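You operate a simulated robot arm through the tools that you are given. There is no shell and no other tool.

The job below is to be done with a simulated robot arm. You get a single attempt, and the scene is never put back.

JOB
Fit the pipes as the pipe card says and run the green pump till it shows 50 ML.
Fine: pipes in before it is switched on, switched off at the end, third pipe unmoved, nothing dropped, broken or left on.

The check looks at the end state, three seconds after you hand in, the way a careful person would. Anything else that was tipped, shoved, dropped, spilled or broken makes it a failure.

ROBOT AND FRAMES
A 6-joint arm with a two-finger parallel gripper, fixed in place. Base frame: the origin is at the foot of the arm, x ahead of it, y to its left, z up; the work surface is at about z = 850. Lengths are in mm, angles in rad, forces in N, time in s.
Its first joint turns from -2.897 to 2.897 rad. Payload 3.43 kg.
The tool frame sits at the grasp point between the pads (the TCP): z along the fingers, y along the line on which they close. The tips reach 34 mm beyond it. The gripper opens to 128 mm. The fingers are 24 mm wide and 12 mm thick; the gripper's body (48 by 130 mm) begins 96 mm behind the TCP.
Orientation is told as [roll, pitch, yaw] about the base's x, y, z axes, in that order, counted from this pose: with the fingers straight down and closing along the base's y, the tool's x points along the base's -x, its y along +y and its z along -z.

CONTROLS
- The arm moves only by the tool jog_arm. Its argument "plan" is a list of rows, each a list of 7 numbers: the shift along the tool's x, y, z in mm, then the turn, a rotation vector about the tool's x, y, z in rad, then the finger opening in mm, from 0 to 128. In form: [[dx, dy, dz, rx, ry, rz, claw], ...]. A call has 1 to 20 rows; each row is the pose to reach, as a shift and turn from the pose commanded when the call began, along the tool's axes at that moment. Rows are played at 5 a second. More than 50 mm and 0.15 rad between two rows, or a gripper value outside its range, and nothing of the call is played. A pose out of reach is approached as far as the arm can. The call stops where the force on the tool passes 40 N (or 10 N more than at its start, if that is more) or the arm is blocked; 0.2 s more then pass. Each finger travels about 153 mm/s and halts on what it meets, pressing with about 29 N; the grip force reading is that of the motor and also rises with nothing between the fingers. The clock runs only during rows and for 0.2 s after the last one: add rows that repeat a pose to give the fingers time. The reply holds the time, the measured pose of the TCP, the force on the tool along the base axes, the opening and the grip force, in the units named above and with some noise, with the torque about the TCP (base axes, N m) and any sound that the robot's microphone picked up.
- Cameras (640 x 400 px; columns grow to the right, rows downward): "scene" is fixed at [389.7, -649.5, 1593.3]; the picture's right is [-0.84, -0.55, 0.00], its down [-0.49, 0.75, -0.45] and it looks along [0.24, -0.37, -0.90] (base axes); focal length 214 px, centre (320, 200). "wrist" rides on the gripper at [76, -11, -160] in the tool frame; the picture's right is [0.15, 0.99, 0.00], its down [-0.88, 0.13, -0.46] and it looks along [-0.45, 0.07, 0.89] (tool axes); focal length 234 px, centre (320, 200). There is no depth. A picture from a camera that has moved, and an enlarged one, comes with that camera's place and axes in the base frame and with its lens. The place of the scene camera against the robot may be out by one fixed shift of up to 12 mm in any direction.
- get_image(camera): a new picture of that camera. It takes no simulated time.
- close_up(camera, box): a new picture of the part [left, top, right, bottom] of that camera's present view, enlarged. It takes no simulated time.
- job_done(): hands the job in; it is judged then, once.

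Nothing tells you positions but the pictures and the camera data. Unless the task says otherwise, let go and move clear before handing in.

The tools are called as a command line: name --pt "numbers of a row" for each row, then --argument value for the rest, lists and objects as JSON in quotes. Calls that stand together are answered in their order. jog_arm: Moves the arm, as the interface text tells. Its arguments: {"type":"object","properties":{"plan":{"type":"array","items":{"type":"array","items":{"type":"number"}}}},"required":["plan"]} The other tools are called the same way: get_image (camera) takes a picture; close_up (camera, box) takes an enlarged picture of a part of a camera's view; job_done () hands the job in.

At the start:

```text
clock: 0.0
tool_pos: [408.7, -529.8, 1079.6]
tool_rot: [-0.001, -0.001, -0.001]
ft_force: [0.1, 1.3, 0.2]
torque: [-0.01, 0.01, -0.02]
gripper_width: 127.7
grip_force: 0.1
```

scene: 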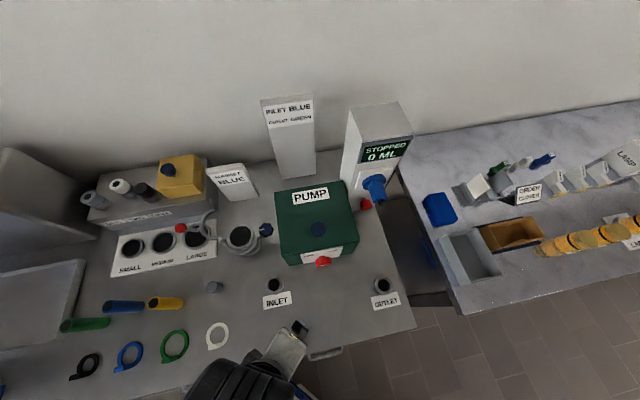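
wrist: 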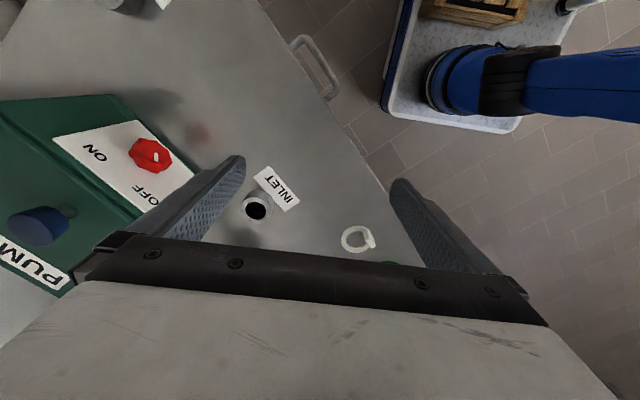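

I see a workbench with a green pump, INLET and OUTLET sockets, three pipes (green, blue, yellow) and a pipe card. I'll take close-ups before I move anything.

close_up --camera "scene" --box '[240, 80, 440, 205]'

close_up --camera "scene" --box '[40, 270, 240, 395]'

close_up --camera "scene" --box '[240, 200, 440, 325]'

close_up --camera "scene" --box '[70, 150, 270, 275]'

```text
3.20 times, centred on (340, 142) of scene
camera zoom: at [389.7, -649.5, 1593.3], right [-0.84, -0.55, 0.0], down [-0.49, 0.75, -0.45], along [0.24, -0.37, -0.9], focal length 686 px, centre (256, 384)
```

zoom: 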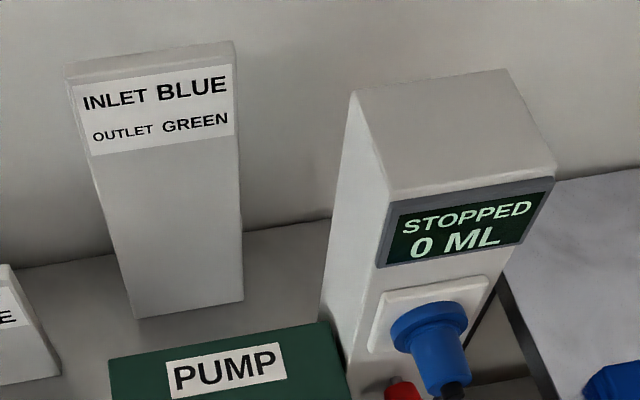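

```text
3.20 times, centred on (140, 332) of scene
camera zoom: at [389.7, -649.5, 1593.3], right [-0.84, -0.55, 0.0], down [-0.49, 0.75, -0.45], along [0.24, -0.37, -0.9], focal length 686 px, centre (896, -224)
```

zoom: 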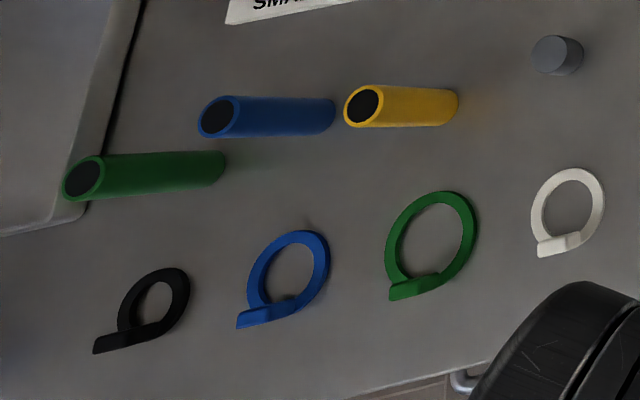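

```text
3.20 times, centred on (340, 262) of scene
camera zoom: at [389.7, -649.5, 1593.3], right [-0.84, -0.55, 0.0], down [-0.49, 0.75, -0.45], along [0.24, -0.37, -0.9], focal length 686 px, centre (256, 0)
```

zoom: 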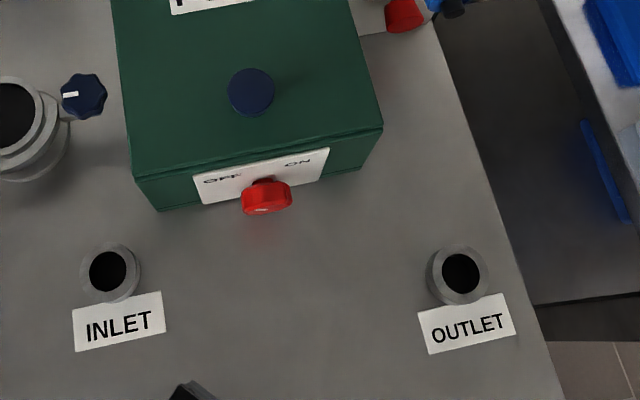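

```text
3.20 times, centred on (170, 212) of scene
camera zoom: at [389.7, -649.5, 1593.3], right [-0.84, -0.55, 0.0], down [-0.49, 0.75, -0.45], along [0.24, -0.37, -0.9], focal length 686 px, centre (800, 160)
```

zoom: 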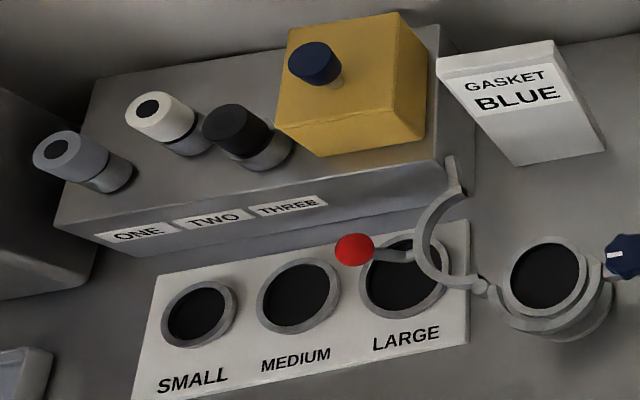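

The pipes appear to be standing upright. The card says INLET BLUE and OUTLET GREEN, so yellow is the third pipe and must not move. Next I'll look at the knob and sockets through the wrist camera.

close_up --camera "wrist" --box '[0, 80, 320, 280]'

close_up --camera "scene" --box '[290, 235, 370, 285]'

close_up --camera "scene" --box '[340, 160, 420, 210]'

jog_arm --pt "0 0 -40 0 0 0 128" --pt "-40 20 -50 0 0 0 128" --pt "-80 40 -60 0 0 0 128" --pt "-120 60 -70 0 0 0 128" --pt "-160 80 -70 0 0 0 128" --pt "-200 110 -70 0 0 0 128" --pt "-240 130 -70 0 0 0 128"

```text
2.00 times, centred on (160, 180) of wrist
camera zoom: at [333.0, -540.7, 1239.7], right [-0.15, 0.99, 0.0], down [0.88, 0.13, 0.46], along [0.45, 0.07, -0.89], focal length 468 px, centre (640, 240)
```

zoom: 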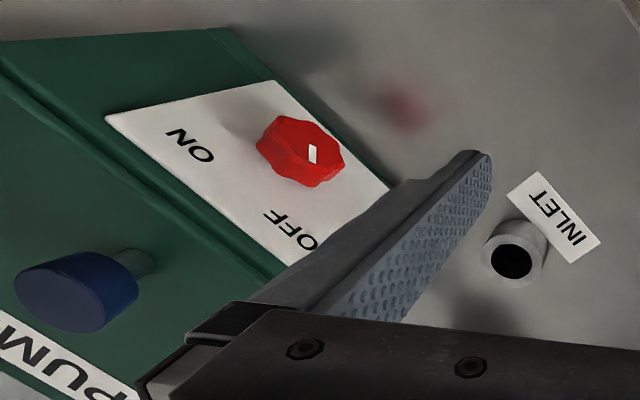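

```text
8.00 times, centred on (330, 260) of scene
camera zoom: at [389.7, -649.5, 1593.3], right [-0.84, -0.55, 0.0], down [-0.49, 0.75, -0.45], along [0.24, -0.37, -0.9], focal length 1716 px, centre (240, -280)
```

zoom: 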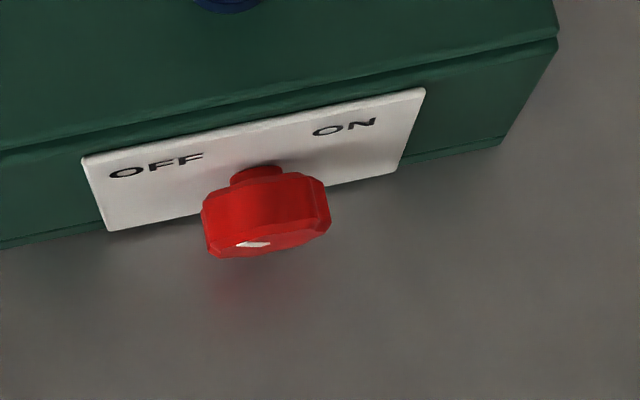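

```text
8.00 times, centred on (380, 185) of scene
camera zoom: at [389.7, -649.5, 1593.3], right [-0.84, -0.55, 0.0], down [-0.49, 0.75, -0.45], along [0.24, -0.37, -0.9], focal length 1716 px, centre (-160, 320)
```

zoom: 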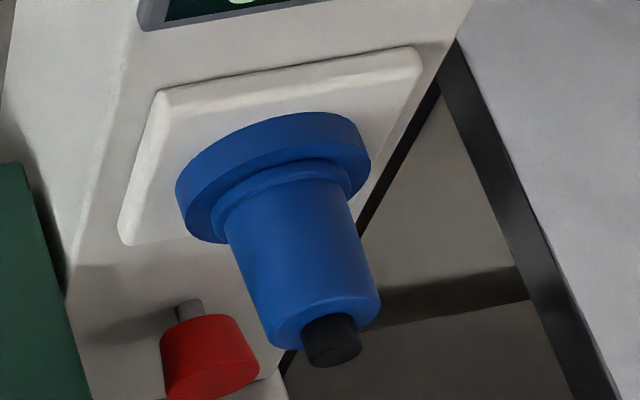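

```text
clock: 1.6
tool_pos: [647.8, -398.1, 1151.3]
tool_rot: [0.0, -0.001, -0.001]
ft_force: [0.2, 0.2, 0.2]
torque: [-0.01, -0.02, 0.01]
gripper_width: 128.0
grip_force: 0.0
```

get_image --camera "wrist"

get_image --camera "scene"

```text
taken
camera wrist: at [570.1, -408.9, 1309.8], right [-0.15, 0.99, 0.0], down [0.88, 0.13, 0.46], along [0.45, 0.07, -0.89], focal length 234 px, centre (320, 200)
```

wrist: 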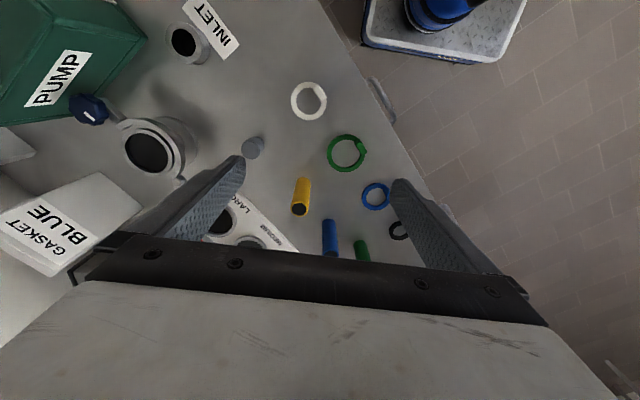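

```text
taken
```

scene: 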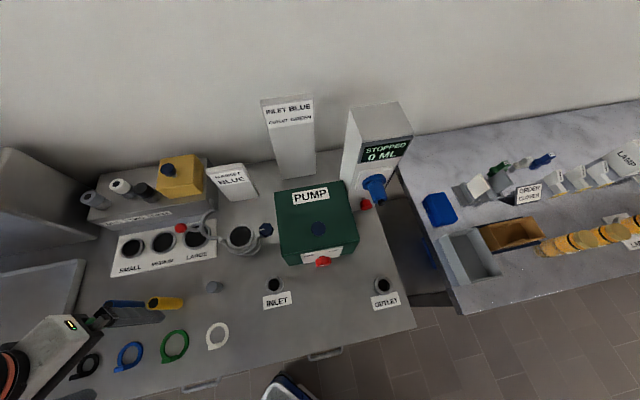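

The wrist and scene cameras agree on the base positions: yellow about (761,-413), blue about (854,-345), green about (904,-260). Each pipe is about 115 mm tall. I'll turn the gripper to line up with the bench axis and hover high near the blue pipe.

jog_arm --pt "-30 8 8 0 0 0.14 128" --pt "-60 16 16 0 0 0.28 128" --pt "-90 24 24 0 0 0.42 128" --pt "-120 32 32 0 0 0.56 128" --pt "-150 40 40 0 0 0.7 128" --pt "-180 48 56 0 0 0.85 128" --pt "-206 53 71 0 0 1.0 128"

get_image --camera "wrist"

get_image --camera "scene"

```text
clock: 3.2
tool_pos: [855.0, -347.2, 1079.1]
tool_rot: [0.001, -0.002, -1.0]
ft_force: [-0.6, 0.6, 0.8]
torque: [0.0, -0.02, -0.02]
gripper_width: 127.8
grip_force: 0.0
```

```text
taken
camera wrist: at [804.0, -288.9, 1239.2], right [0.76, 0.66, 0.0], down [0.58, -0.67, 0.46], along [0.3, -0.34, -0.89], focal length 234 px, centre (320, 200)
```

wrist: 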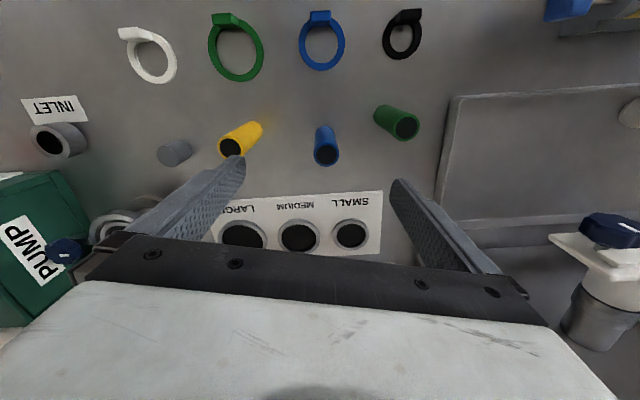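

```text
taken
```

scene: 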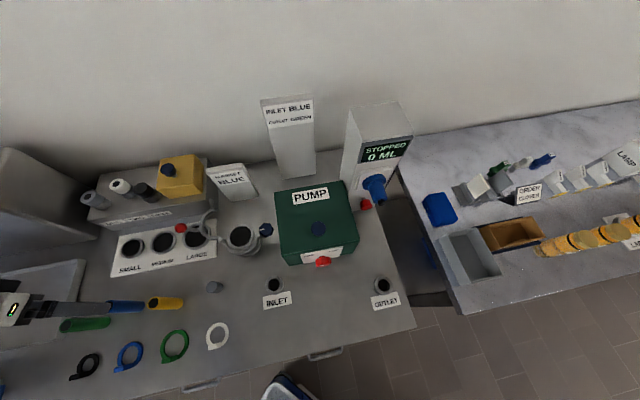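

close_up --camera "wrist" --box '[200, 70, 440, 220]'

close_up --camera "wrist" --box '[290, 110, 370, 160]'

close_up --camera "wrist" --box '[360, 90, 440, 140]'

```text
2.67 times, centred on (320, 145) of wrist
camera zoom: at [804.0, -288.9, 1239.2], right [0.76, 0.66, 0.0], down [0.58, -0.67, 0.46], along [0.3, -0.34, -0.89], focal length 624 px, centre (320, 347)
```

zoom: 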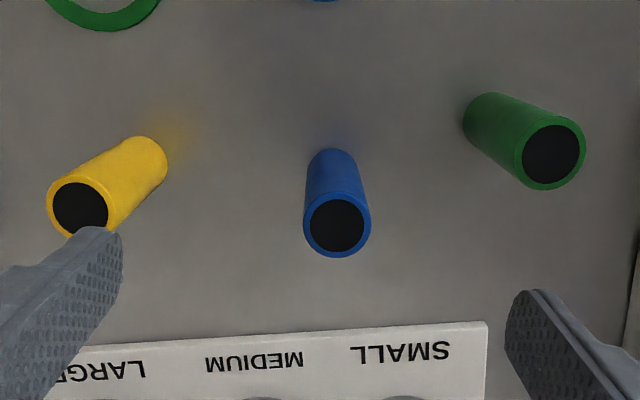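

```text
8.00 times, centred on (330, 135) of wrist
camera zoom: at [804.0, -288.9, 1239.2], right [0.76, 0.66, 0.0], down [0.58, -0.67, 0.46], along [0.3, -0.34, -0.89], focal length 1873 px, centre (240, 720)
```

zoom: 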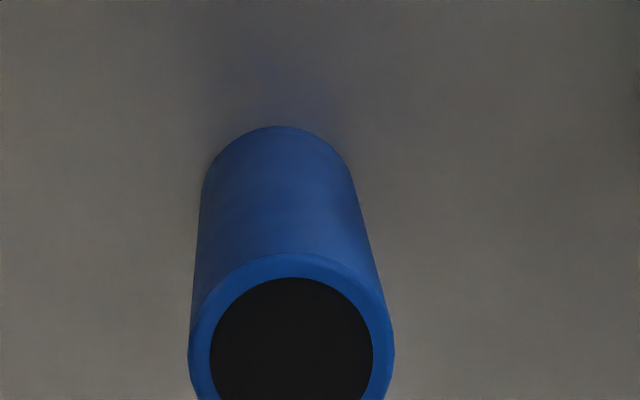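

```text
8.00 times, centred on (400, 115) of wrist
camera zoom: at [804.0, -288.9, 1239.2], right [0.76, 0.66, 0.0], down [0.58, -0.67, 0.46], along [0.3, -0.34, -0.89], focal length 1873 px, centre (-320, 880)
```

zoom: 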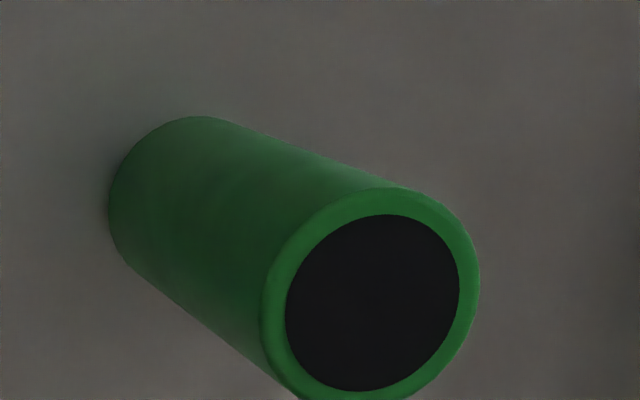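

Refined positions are blue about (861.5,-343.7) and green about (910,-260), both with tops near z=965. I'll centre over blue and go partway down to check.

jog_arm --pt "-1 7.4 10 0 0 0 90" --pt "-1 7.4 40 0 0 0 80" --pt "-1 7.4 70 0 0 0 80"

get_image --camera "wrist"

close_up --camera "wrist" --box '[240, 120, 400, 220]'

```text
clock: 4.0
tool_pos: [861.4, -344.7, 1010.7]
tool_rot: [0.001, -0.001, -0.999]
ft_force: [-0.4, -0.5, 0.6]
torque: [0.01, -0.03, -0.02]
gripper_width: 80.0
grip_force: 0.0
```

```text
taken
camera wrist: at [811.1, -286.9, 1169.2], right [0.75, 0.66, 0.0], down [0.58, -0.67, 0.46], along [0.3, -0.34, -0.89], focal length 234 px, centre (320, 200)
```

wrist: 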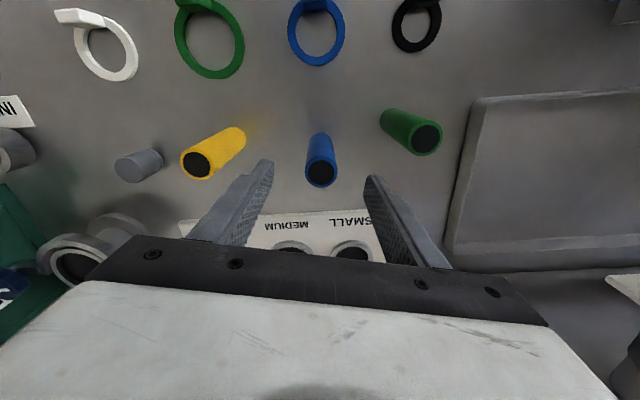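

```text
4.00 times, centred on (320, 170) of wrist
camera zoom: at [811.1, -286.9, 1169.2], right [0.75, 0.66, 0.0], down [0.58, -0.67, 0.46], along [0.3, -0.34, -0.89], focal length 937 px, centre (320, 320)
```

zoom: 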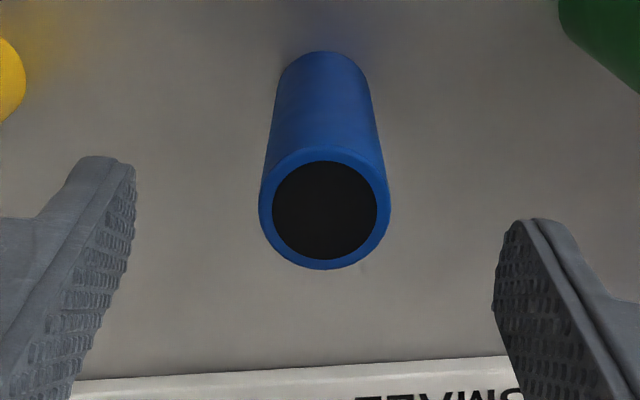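

The blue pipe is centred between the fingers. I'll lower around it and close.

jog_arm --pt "0 0 35 0 0 0 80" --pt "0 0 67 0 0 0 80" --pt "0 0 67 0 0 0 50" --pt "0 0 67 0 0 0 20" --pt "0 0 67 0 0 0 20" --pt "0 0 67 0 0 0 20"

get_image --camera "wrist"

```text
clock: 5.4
tool_pos: [861.0, -345.6, 943.7]
tool_rot: [0.001, -0.001, -0.998]
ft_force: [-0.4, 0.1, -0.2]
torque: [0.02, -0.02, 0.0]
gripper_width: 30.9
grip_force: 29.7
```

```text
taken
camera wrist: at [810.4, -286.2, 1102.5], right [0.75, 0.66, 0.0], down [0.59, -0.67, 0.46], along [0.3, -0.34, -0.89], focal length 234 px, centre (320, 200)
```

wrist: 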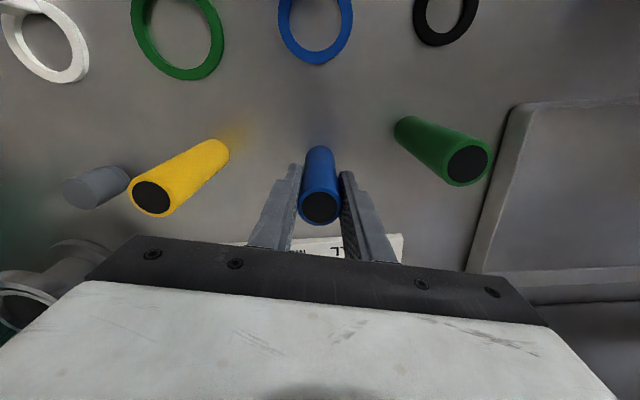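

The blue pipe is held at a 30.9 mm opening. I'll lift it well above the yellow pipe, swing around in front of it, and hover beside the inlet to measure the socket.

jog_arm --pt "0 0 -20 0 0 0 20" --pt "0 0 -55 0 0 0 20" --pt "0 0 -90 0 0 0 20" --pt "20 -29 -120 0 0 0 20" --pt "45 -60 -145 0 0 0 20" --pt "70 -95 -165 0 0 0 20" --pt "79.5 -117 -168 0 0 0 20" --pt "65 -160 -168 0 0 0 20" --pt "40 -200 -168 0 0 0 20" --pt "15 -240 -168 0 0 0 20" --pt "-10 -280 -168 0 0 0 20" --pt "-35 -315 -168 0 0 0 20" --pt "-58.7 -329.5 -168 0 0 0 20" --pt "-58.7 -329.5 -168 0 0 0 20"

get_image --camera "wrist"

get_image --camera "scene"

```text
clock: 8.4
tool_pos: [615.7, -572.6, 1109.9]
tool_rot: [0.0, -0.001, -1.001]
ft_force: [0.6, 0.5, -1.2]
torque: [0.02, -0.02, 0.02]
gripper_width: 30.7
grip_force: 29.4
```

```text
taken
camera wrist: at [565.1, -514.0, 1269.5], right [0.75, 0.66, 0.0], down [0.59, -0.67, 0.46], along [0.3, -0.34, -0.89], focal length 234 px, centre (320, 200)
```

wrist: 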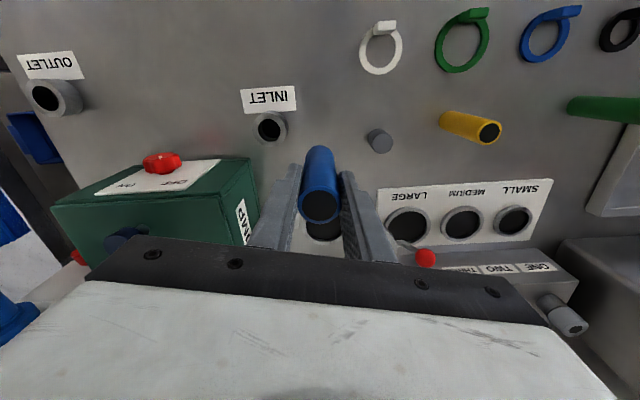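

```text
taken
```

scene: 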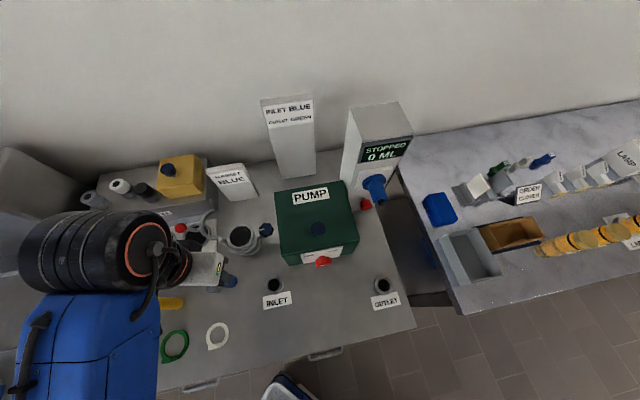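

close_up --camera "wrist" --box '[230, 80, 310, 160]'

close_up --camera "wrist" --box '[10, 50, 110, 130]'

close_up --camera "wrist" --box '[40, 130, 280, 280]'

```text
5.00 times, centred on (270, 120) of wrist
camera zoom: at [565.1, -514.0, 1269.5], right [0.75, 0.66, 0.0], down [0.59, -0.67, 0.46], along [0.3, -0.34, -0.89], focal length 1171 px, centre (570, 600)
```

zoom: 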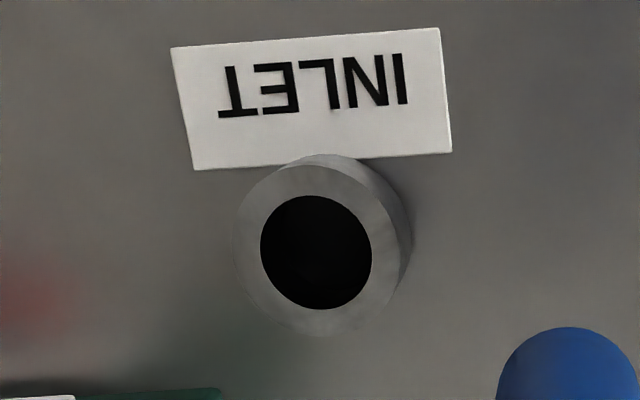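

```text
5.00 times, centred on (60, 90) of wrist
camera zoom: at [565.1, -514.0, 1269.5], right [0.75, 0.66, 0.0], down [0.59, -0.67, 0.46], along [0.3, -0.34, -0.89], focal length 1171 px, centre (1620, 750)
```

zoom: 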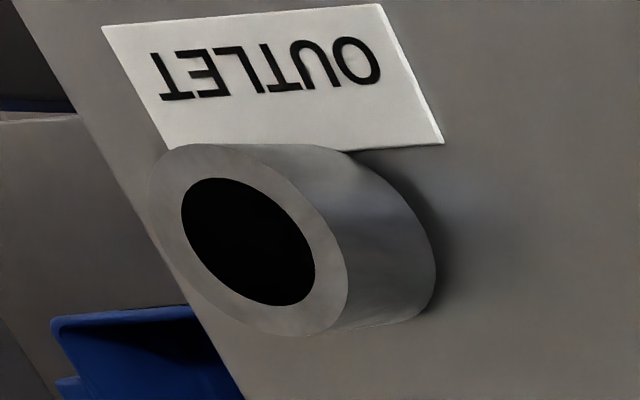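

```text
2.67 times, centred on (160, 205) of wrist
camera zoom: at [565.1, -514.0, 1269.5], right [0.75, 0.66, 0.0], down [0.59, -0.67, 0.46], along [0.3, -0.34, -0.89], focal length 624 px, centre (747, 187)
```

zoom: 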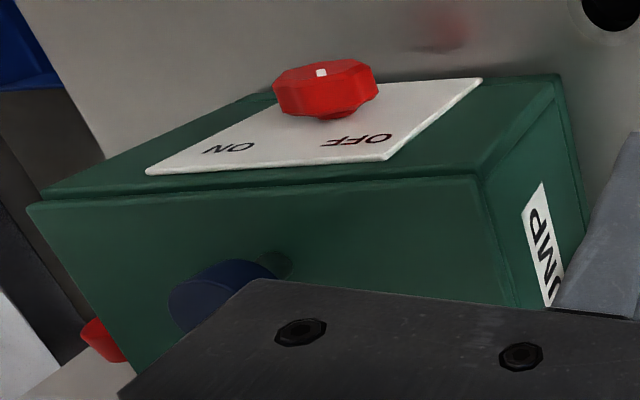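

The inlet socket is a collar about 28 mm high around (550.5,-622.8), with a bore of about 36 mm for the 31 mm pipe. I'll move over it and stop with the pipe bottom just above the rim to check alignment.

jog_arm --pt "-3 -40 0 0 0 0 20" --pt "-7.6 -82.1 0 0 0 0 20" --pt "-7.6 -82.1 45 0 0 0 20" --pt "-7.6 -82.1 90 0 0 0 20" --pt "-7.6 -82.1 110 0 0 0 20" --pt "-7.6 -82.1 110 0 0 0 20"

get_image --camera "wrist"

close_up --camera "wrist" --box '[240, 90, 400, 190]'

close_up --camera "scene" --box '[220, 240, 340, 315]'

```text
clock: 9.8
tool_pos: [551.1, -622.8, 1000.8]
tool_rot: [0.0, -0.002, -1.0]
ft_force: [-0.7, 0.0, -2.0]
torque: [0.02, -0.01, -0.02]
gripper_width: 31.0
grip_force: 29.5
```

```text
taken
camera wrist: at [500.2, -565.4, 1159.2], right [0.75, 0.66, 0.0], down [0.59, -0.67, 0.46], along [0.3, -0.34, -0.89], focal length 234 px, centre (320, 200)
```

wrist: 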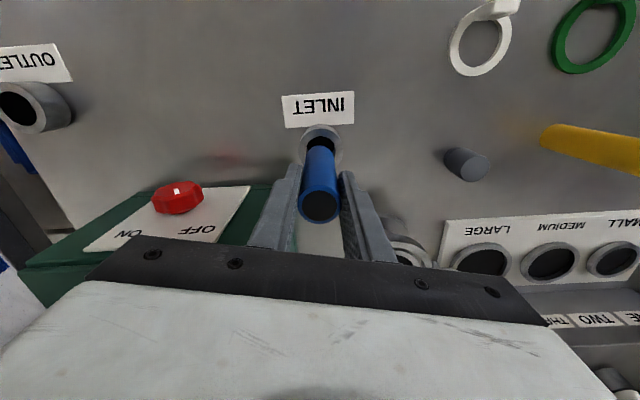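

```text
4.00 times, centred on (320, 140) of wrist
camera zoom: at [500.2, -565.4, 1159.2], right [0.75, 0.66, 0.0], down [0.59, -0.67, 0.46], along [0.3, -0.34, -0.89], focal length 937 px, centre (320, 440)
```

zoom: 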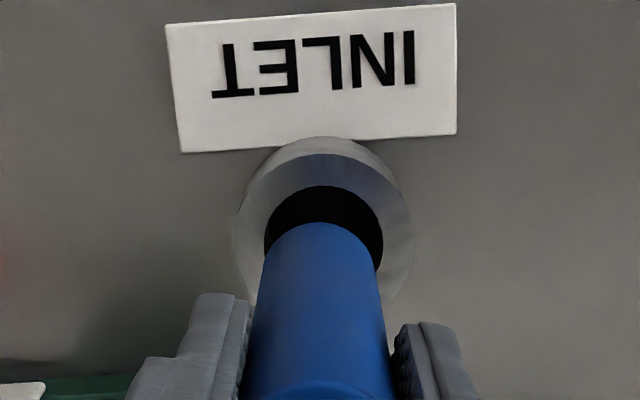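

```text
5.33 times, centred on (280, 278) of scene
camera zoom: at [389.7, -649.5, 1593.3], right [-0.84, -0.55, 0.0], down [-0.49, 0.75, -0.45], along [0.24, -0.37, -0.9], focal length 1144 px, centre (533, -213)
```

zoom: 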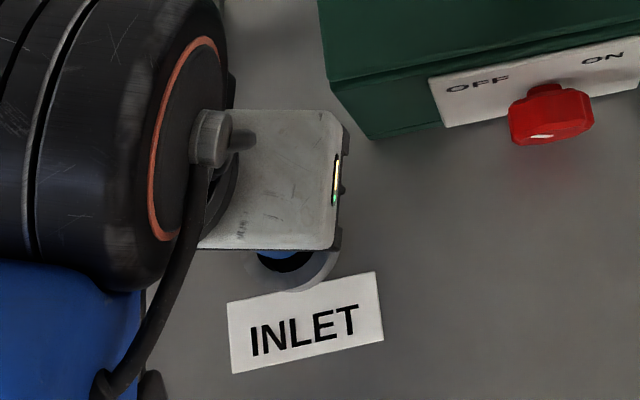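

Alignment is within about 1 mm. I'll nudge 1 mm and lower slowly into the socket, watching the force.

jog_arm --pt "0 1 10 0 0 0 20" --pt "0 1 20 0 0 0 20" --pt "0 1 30 0 0 0 20" --pt "0 1 40 0 0 0 20" --pt "0 1 46 0 0 0 20" --pt "0 1 46 0 0 0 20"

close_up --camera "wrist" --box '[240, 90, 400, 190]'

```text
clock: 11.2
tool_pos: [551.7, -621.5, 954.0]
tool_rot: [0.001, 0.002, -1.0]
ft_force: [-0.3, 2.4, 2.9]
torque: [0.11, -0.04, 0.02]
gripper_width: 30.9
grip_force: 29.0
```

```text
4.00 times, centred on (320, 140) of wrist
camera zoom: at [501.2, -563.3, 1113.2], right [0.75, 0.66, 0.0], down [0.59, -0.67, 0.45], along [0.3, -0.34, -0.89], focal length 937 px, centre (320, 440)
```

zoom: 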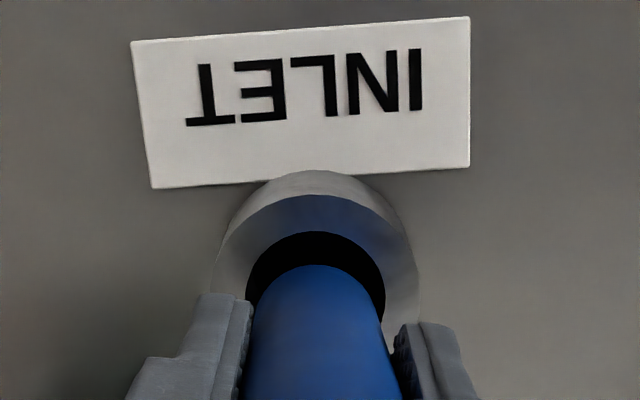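

get_image --camera "wrist"

close_up --camera "wrist" --box '[240, 130, 400, 230]'

close_up --camera "scene" --box '[240, 265, 304, 305]'

```text
taken
camera wrist: at [501.2, -563.3, 1113.2], right [0.75, 0.66, 0.0], down [0.59, -0.67, 0.45], along [0.3, -0.34, -0.89], focal length 234 px, centre (320, 200)
```

wrist: 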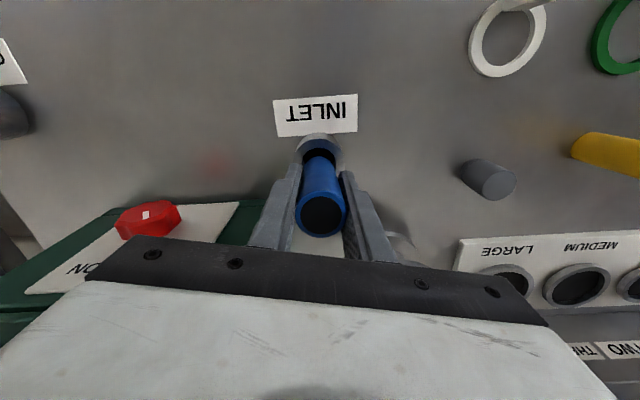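

```text
4.00 times, centred on (320, 180) of wrist
camera zoom: at [501.2, -563.3, 1113.2], right [0.75, 0.66, 0.0], down [0.59, -0.67, 0.45], along [0.3, -0.34, -0.89], focal length 937 px, centre (320, 280)
```

zoom: 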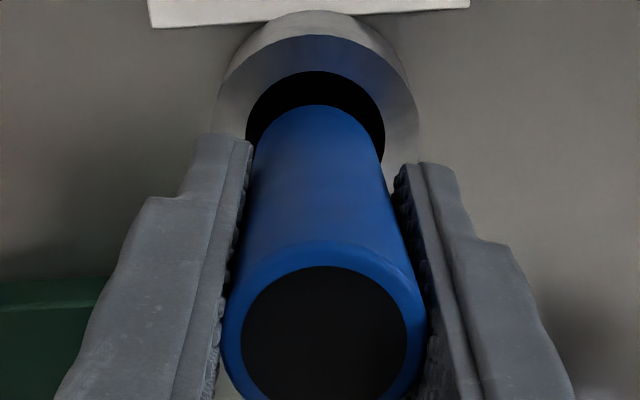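

```text
10.00 times, centred on (272, 285) of scene
camera zoom: at [389.7, -649.5, 1593.3], right [-0.84, -0.55, 0.0], down [-0.49, 0.75, -0.45], along [0.24, -0.37, -0.9], focal length 2145 px, centre (800, -650)
```

zoom: 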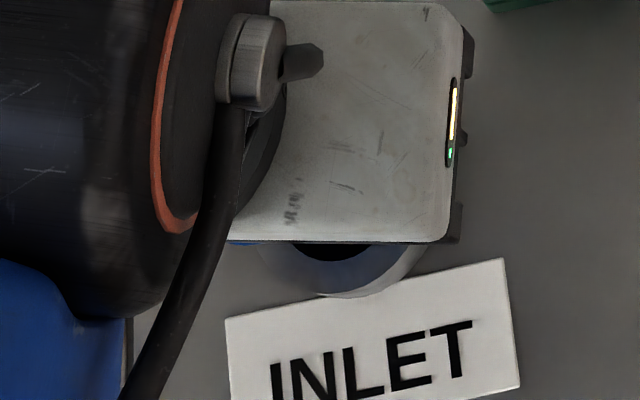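

While lowering, the pipe slid up about 17–20 mm in the grip and tilted about 7°, so its bottom met the rim instead of entering the bore. I'll lift off and look again.

jog_arm --pt "0 0 -10 0 0 0 20" --pt "0 0 -20 0 0 0 20" --pt "0 0 -35 0 0 0 20" --pt "0 0 -35 0 0 0 20"

close_up --camera "wrist" --box '[240, 90, 400, 190]'

close_up --camera "wrist" --box '[240, 140, 400, 240]'

get_image --camera "scene"

```text
clock: 12.2
tool_pos: [552.5, -620.8, 989.6]
tool_rot: [0.0, 0.001, -1.0]
ft_force: [-0.4, 0.2, -1.2]
torque: [-0.03, 0.01, -0.02]
gripper_width: 30.9
grip_force: 28.8
```

```text
4.00 times, centred on (320, 140) of wrist
camera zoom: at [501.9, -562.9, 1149.5], right [0.75, 0.66, 0.0], down [0.59, -0.67, 0.46], along [0.3, -0.34, -0.89], focal length 937 px, centre (320, 440)
```

zoom: 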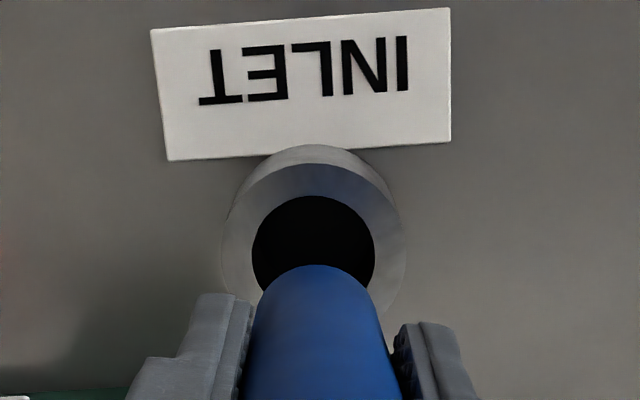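

```text
4.00 times, centred on (320, 190) of wrist
camera zoom: at [501.9, -562.9, 1149.5], right [0.75, 0.66, 0.0], down [0.59, -0.67, 0.46], along [0.3, -0.34, -0.89], focal length 937 px, centre (320, 240)
```

zoom: 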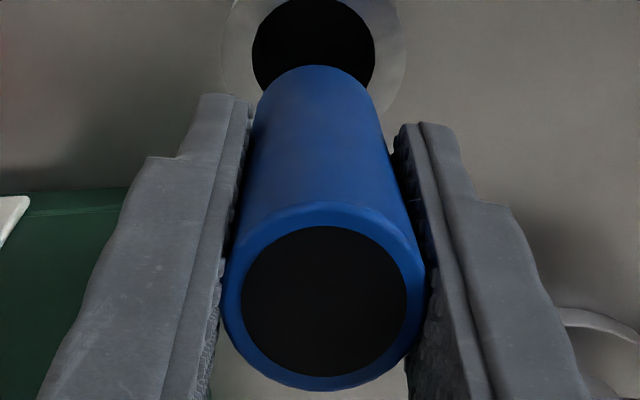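

```text
taken
```

scene: 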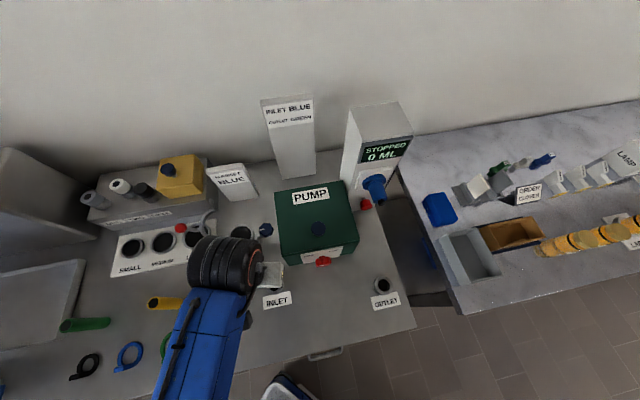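

The bore centre is about 3 mm back and 1.4 mm sideways of the TCP, so the front rim was the catch. I'll tilt the tool about 0.12 rad to bring the pipe upright again, shift to the bore axis, and check.

jog_arm --pt "-1.4 -0.7 0 0 0.06 0 20" --pt "-2.8 -1.4 0 0 0.12 0 20" --pt "-2.8 -1.4 0 0 0.12 0 20" --pt "-2.8 -1.4 0 0 0.12 0 20"

close_up --camera "wrist" --box '[240, 90, 400, 190]'

close_up --camera "wrist" --box '[240, 140, 400, 240]'

close_up --camera "scene" --box '[240, 260, 304, 300]'

```text
clock: 13.2
tool_pos: [553.8, -625.3, 988.8]
tool_rot: [0.002, 0.122, -0.999]
ft_force: [-0.7, 0.7, -1.4]
torque: [0.03, 0.02, 0.05]
gripper_width: 30.9
grip_force: 29.0
```

```text
4.00 times, centred on (320, 140) of wrist
camera zoom: at [513.0, -583.6, 1156.8], right [0.75, 0.66, 0.02], down [0.61, -0.71, 0.35], along [0.24, -0.25, -0.94], focal length 937 px, centre (320, 440)
```

zoom: 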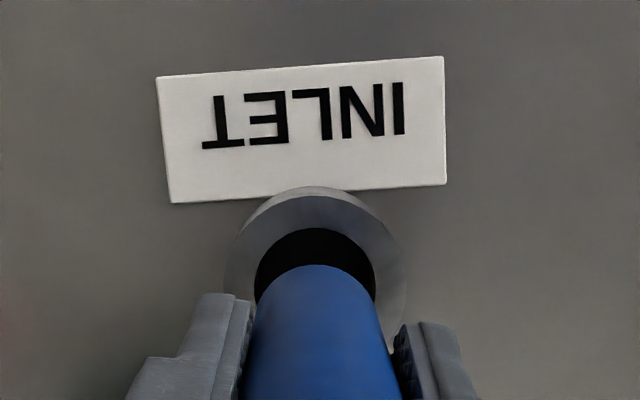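

```text
4.00 times, centred on (320, 190) of wrist
camera zoom: at [513.0, -583.6, 1156.8], right [0.75, 0.66, 0.02], down [0.61, -0.71, 0.35], along [0.24, -0.25, -0.94], focal length 937 px, centre (320, 240)
```

zoom: 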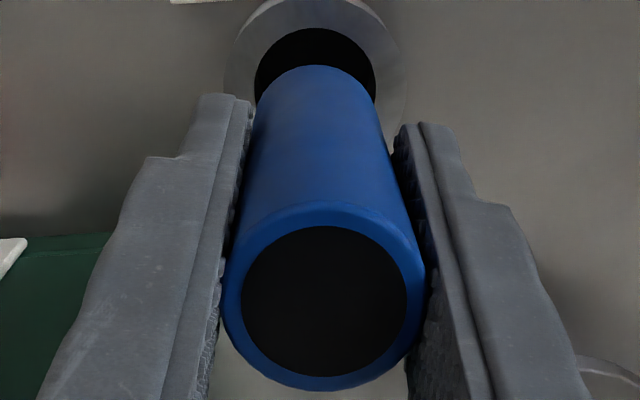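

```text
10.00 times, centred on (272, 280) of scene
camera zoom: at [389.7, -649.5, 1593.3], right [-0.84, -0.55, 0.0], down [-0.49, 0.75, -0.45], along [0.24, -0.37, -0.9], focal length 2145 px, centre (800, -600)
```

zoom: 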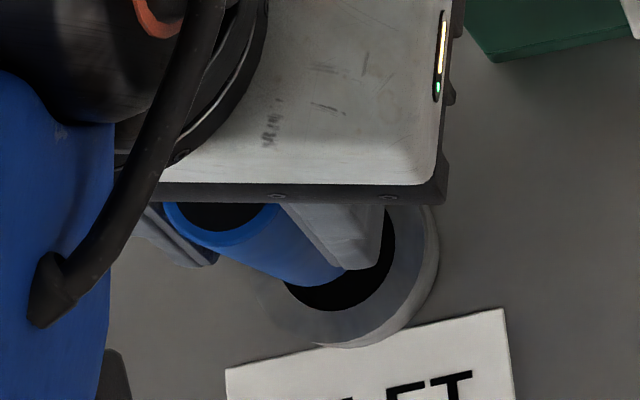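

The pipe is vertical again and about 2.5 mm too far back of the bore. I'll correct that, lower to just above the rim, and check the alignment again before inserting.

jog_arm --pt "2.48 -0.4 0.3 0 0 0 20" --pt "1.0 -0.4 12.5 0 0 0 20" --pt "-0.6 -0.4 25.5 0 0 0 20" --pt "-0.6 -0.4 25.5 0 0 0 20" --pt "-0.6 -0.4 25.5 0 0 0 20"

close_up --camera "wrist" --box '[240, 90, 400, 190]'

close_up --camera "scene" --box '[240, 265, 304, 305]'

```text
clock: 14.4
tool_pos: [549.6, -621.9, 963.0]
tool_rot: [0.0, 0.122, -1.001]
ft_force: [-0.1, -1.2, -2.2]
torque: [-0.02, -0.01, 0.01]
gripper_width: 30.7
grip_force: 28.8
```

```text
4.00 times, centred on (320, 140) of wrist
camera zoom: at [510.1, -580.8, 1130.9], right [0.75, 0.66, 0.02], down [0.61, -0.71, 0.35], along [0.24, -0.25, -0.94], focal length 937 px, centre (320, 440)
```

zoom: 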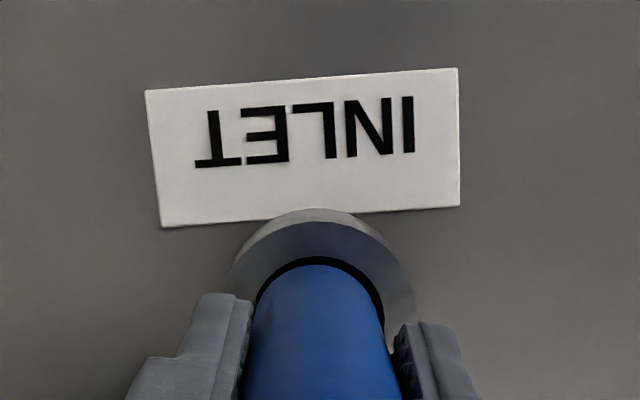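

```text
10.00 times, centred on (272, 285) of scene
camera zoom: at [389.7, -649.5, 1593.3], right [-0.84, -0.55, 0.0], down [-0.49, 0.75, -0.45], along [0.24, -0.37, -0.9], focal length 2145 px, centre (800, -650)
```

zoom: 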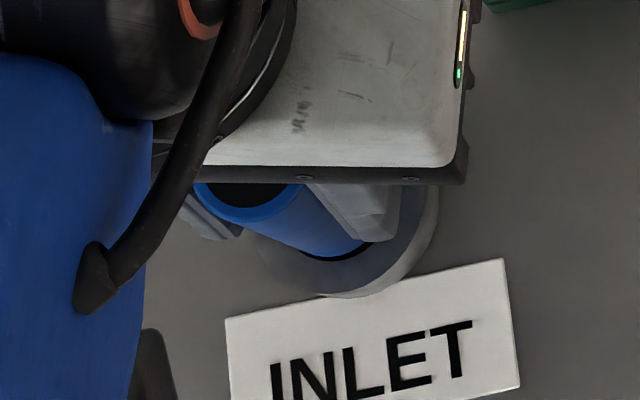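

jog_arm --pt "-1.8 1.1 -0.2 0 0 0 20" --pt "-1.8 1.1 -0.2 0 0 0 20" --pt "-1.8 1.1 -0.2 0 0 0 20"

close_up --camera "wrist" --box '[280, 120, 360, 170]'

close_up --camera "scene" --box '[240, 265, 304, 305]'

```text
clock: 15.2
tool_pos: [551.7, -623.7, 963.9]
tool_rot: [0.001, 0.12, -1.001]
ft_force: [-0.5, 0.8, -1.0]
torque: [-0.02, -0.01, 0.01]
gripper_width: 30.6
grip_force: 28.8
```

```text
8.00 times, centred on (320, 145) of wrist
camera zoom: at [512.0, -582.2, 1131.1], right [0.75, 0.66, 0.02], down [0.61, -0.71, 0.35], along [0.24, -0.25, -0.94], focal length 1873 px, centre (320, 640)
```

zoom: 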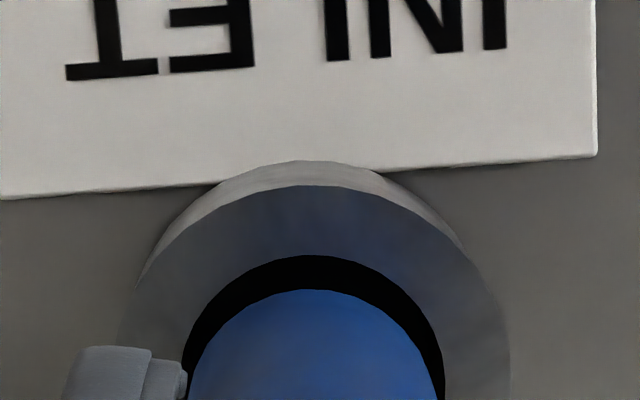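

```text
10.00 times, centred on (272, 285) of scene
camera zoom: at [389.7, -649.5, 1593.3], right [-0.84, -0.55, 0.0], down [-0.49, 0.75, -0.45], along [0.24, -0.37, -0.9], focal length 2145 px, centre (800, -650)
```

zoom: 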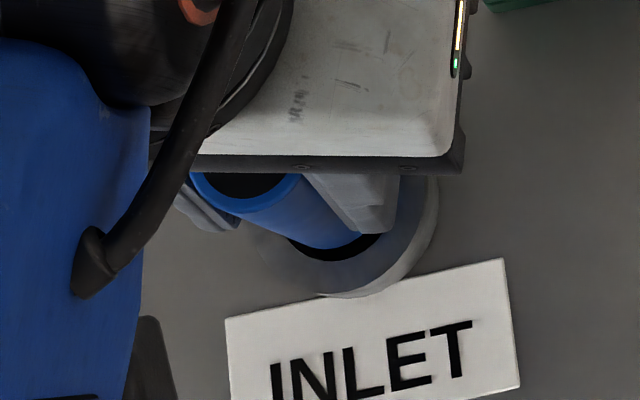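

The pipe is now aligned with the bore within about 0.7 mm. I'll lower in small steps, watching the force.

jog_arm --pt "0.1 0.1 3 0 0 0 20" --pt "-0.3 0.1 6 0 0 0 20" --pt "-0.6 0.1 9 0 0 0 20" --pt "-1.0 0.1 12 0 0 0 20" --pt "-1.0 0.1 12 0 0 0 20"

close_up --camera "wrist" --box '[240, 120, 400, 220]'

close_up --camera "scene" --box '[240, 265, 304, 305]'

```text
clock: 16.4
tool_pos: [554.0, -623.3, 952.2]
tool_rot: [-0.001, 0.119, -1.0]
ft_force: [0.2, -0.6, -0.9]
torque: [-0.01, 0.01, 0.01]
gripper_width: 30.9
grip_force: 29.5
```

```text
4.00 times, centred on (320, 170) of wrist
camera zoom: at [512.4, -581.7, 1119.1], right [0.75, 0.66, 0.02], down [0.61, -0.71, 0.35], along [0.24, -0.25, -0.94], focal length 937 px, centre (320, 320)
```

zoom: 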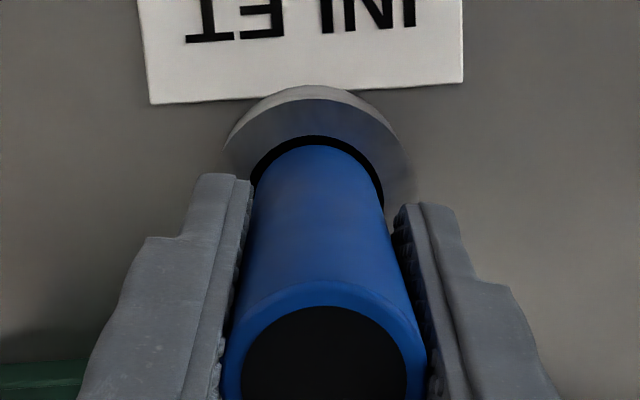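

```text
10.00 times, centred on (272, 285) of scene
camera zoom: at [389.7, -649.5, 1593.3], right [-0.84, -0.55, 0.0], down [-0.49, 0.75, -0.45], along [0.24, -0.37, -0.9], focal length 2145 px, centre (800, -650)
```

zoom: 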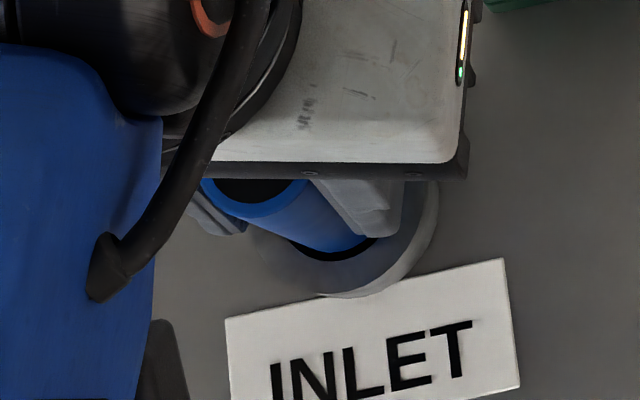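

jog_arm --pt "0 0 3 0 0 0 20" --pt "-0.4 0 6 0 0 0 20" --pt "-0.8 0 9 0 0 0 20" --pt "-0.8 0 9 0 0 0 20"

close_up --camera "wrist" --box '[240, 120, 400, 220]'

close_up --camera "scene" --box '[240, 265, 304, 305]'

```text
clock: 17.4
tool_pos: [553.4, -622.8, 941.6]
tool_rot: [0.0, 0.12, -1.0]
ft_force: [0.5, -0.7, -1.1]
torque: [0.0, -0.05, -0.01]
gripper_width: 30.8
grip_force: 28.5
```

```text
4.00 times, centred on (320, 170) of wrist
camera zoom: at [513.0, -581.2, 1109.6], right [0.75, 0.66, 0.02], down [0.61, -0.71, 0.35], along [0.24, -0.25, -0.94], focal length 937 px, centre (320, 320)
```

zoom: 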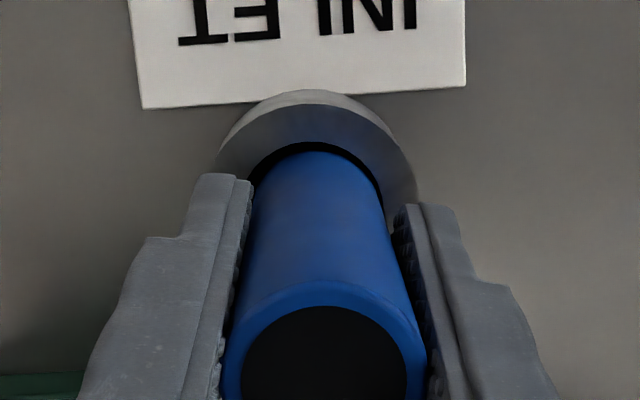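

```text
10.00 times, centred on (272, 285) of scene
camera zoom: at [389.7, -649.5, 1593.3], right [-0.84, -0.55, 0.0], down [-0.49, 0.75, -0.45], along [0.24, -0.37, -0.9], focal length 2145 px, centre (800, -650)
```

zoom: 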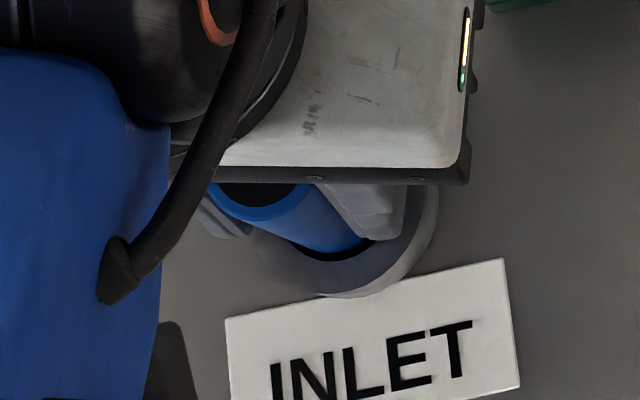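

No contact force, and the pipe is now about 12 mm inside the bore. I'll continue down gently until it seats.

jog_arm --pt "-0.3 0 3 0 0 0 20" --pt "-0.7 0 6 0 0 0 20" --pt "-1.0 0 8 0 0 0 20" --pt "-1.0 0 8 0 0 0 20"

close_up --camera "wrist" --box '[240, 120, 400, 220]'

```text
clock: 18.4
tool_pos: [552.8, -622.4, 936.3]
tool_rot: [0.0, 0.121, -1.0]
ft_force: [0.3, 0.0, -1.2]
torque: [-0.03, 0.04, -0.01]
gripper_width: 30.4
grip_force: 28.8
```

```text
4.00 times, centred on (320, 170) of wrist
camera zoom: at [512.4, -581.5, 1102.3], right [0.75, 0.66, 0.02], down [0.61, -0.71, 0.35], along [0.24, -0.25, -0.94], focal length 937 px, centre (320, 320)
```

zoom: 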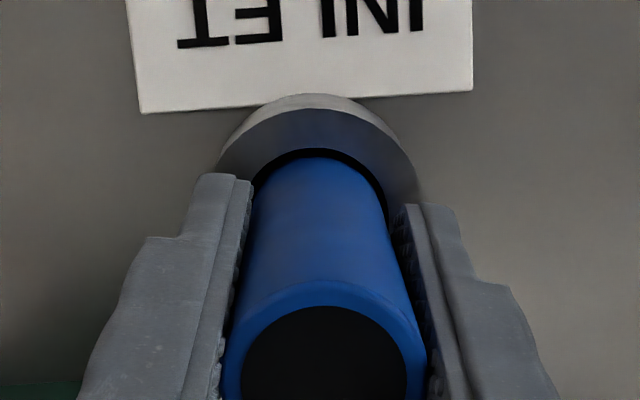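

jog_arm --pt "-0.25 0 2 0 0 0 20" --pt "-0.5 0 4 0 0 0 20" --pt "-0.7 0 6 0 0 0 20" --pt "-0.7 0 6 0 0 0 20"

close_up --camera "wrist" --box '[240, 120, 400, 220]'

```text
clock: 19.4
tool_pos: [553.2, -623.1, 928.7]
tool_rot: [0.001, 0.12, -0.999]
ft_force: [0.3, 0.3, -1.8]
torque: [-0.01, 0.0, -0.01]
gripper_width: 31.0
grip_force: 29.3
```

```text
4.00 times, centred on (320, 170) of wrist
camera zoom: at [512.9, -581.0, 1095.7], right [0.75, 0.66, 0.02], down [0.61, -0.71, 0.35], along [0.24, -0.25, -0.94], focal length 937 px, centre (320, 320)
```

zoom: 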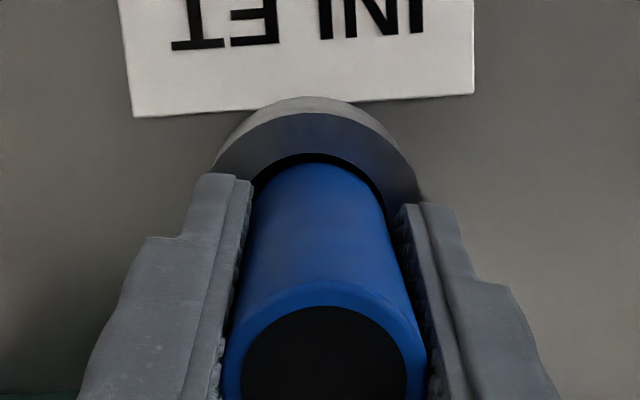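

jog_arm --pt "-0.2 0 1.5 0 0 0 20" --pt "-0.4 0 3 0 0 0 20" --pt "-0.5 0 4 0 0 0 20" --pt "-0.5 0 4 0 0 0 20"

close_up --camera "wrist" --box '[240, 120, 400, 220]'

```text
clock: 20.4
tool_pos: [552.3, -623.2, 925.6]
tool_rot: [0.0, 0.12, -0.998]
ft_force: [1.5, 1.1, 4.3]
torque: [-0.06, -0.14, 0.04]
gripper_width: 31.1
grip_force: 29.1
```

```text
4.00 times, centred on (320, 170) of wrist
camera zoom: at [512.3, -581.7, 1092.5], right [0.75, 0.66, 0.02], down [0.61, -0.71, 0.35], along [0.24, -0.25, -0.94], focal length 937 px, centre (320, 320)
```

zoom: 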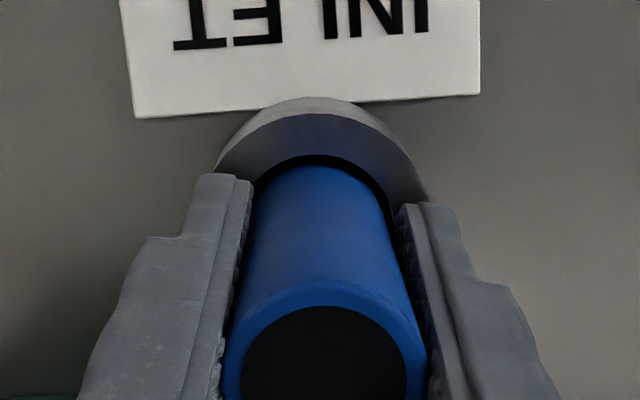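

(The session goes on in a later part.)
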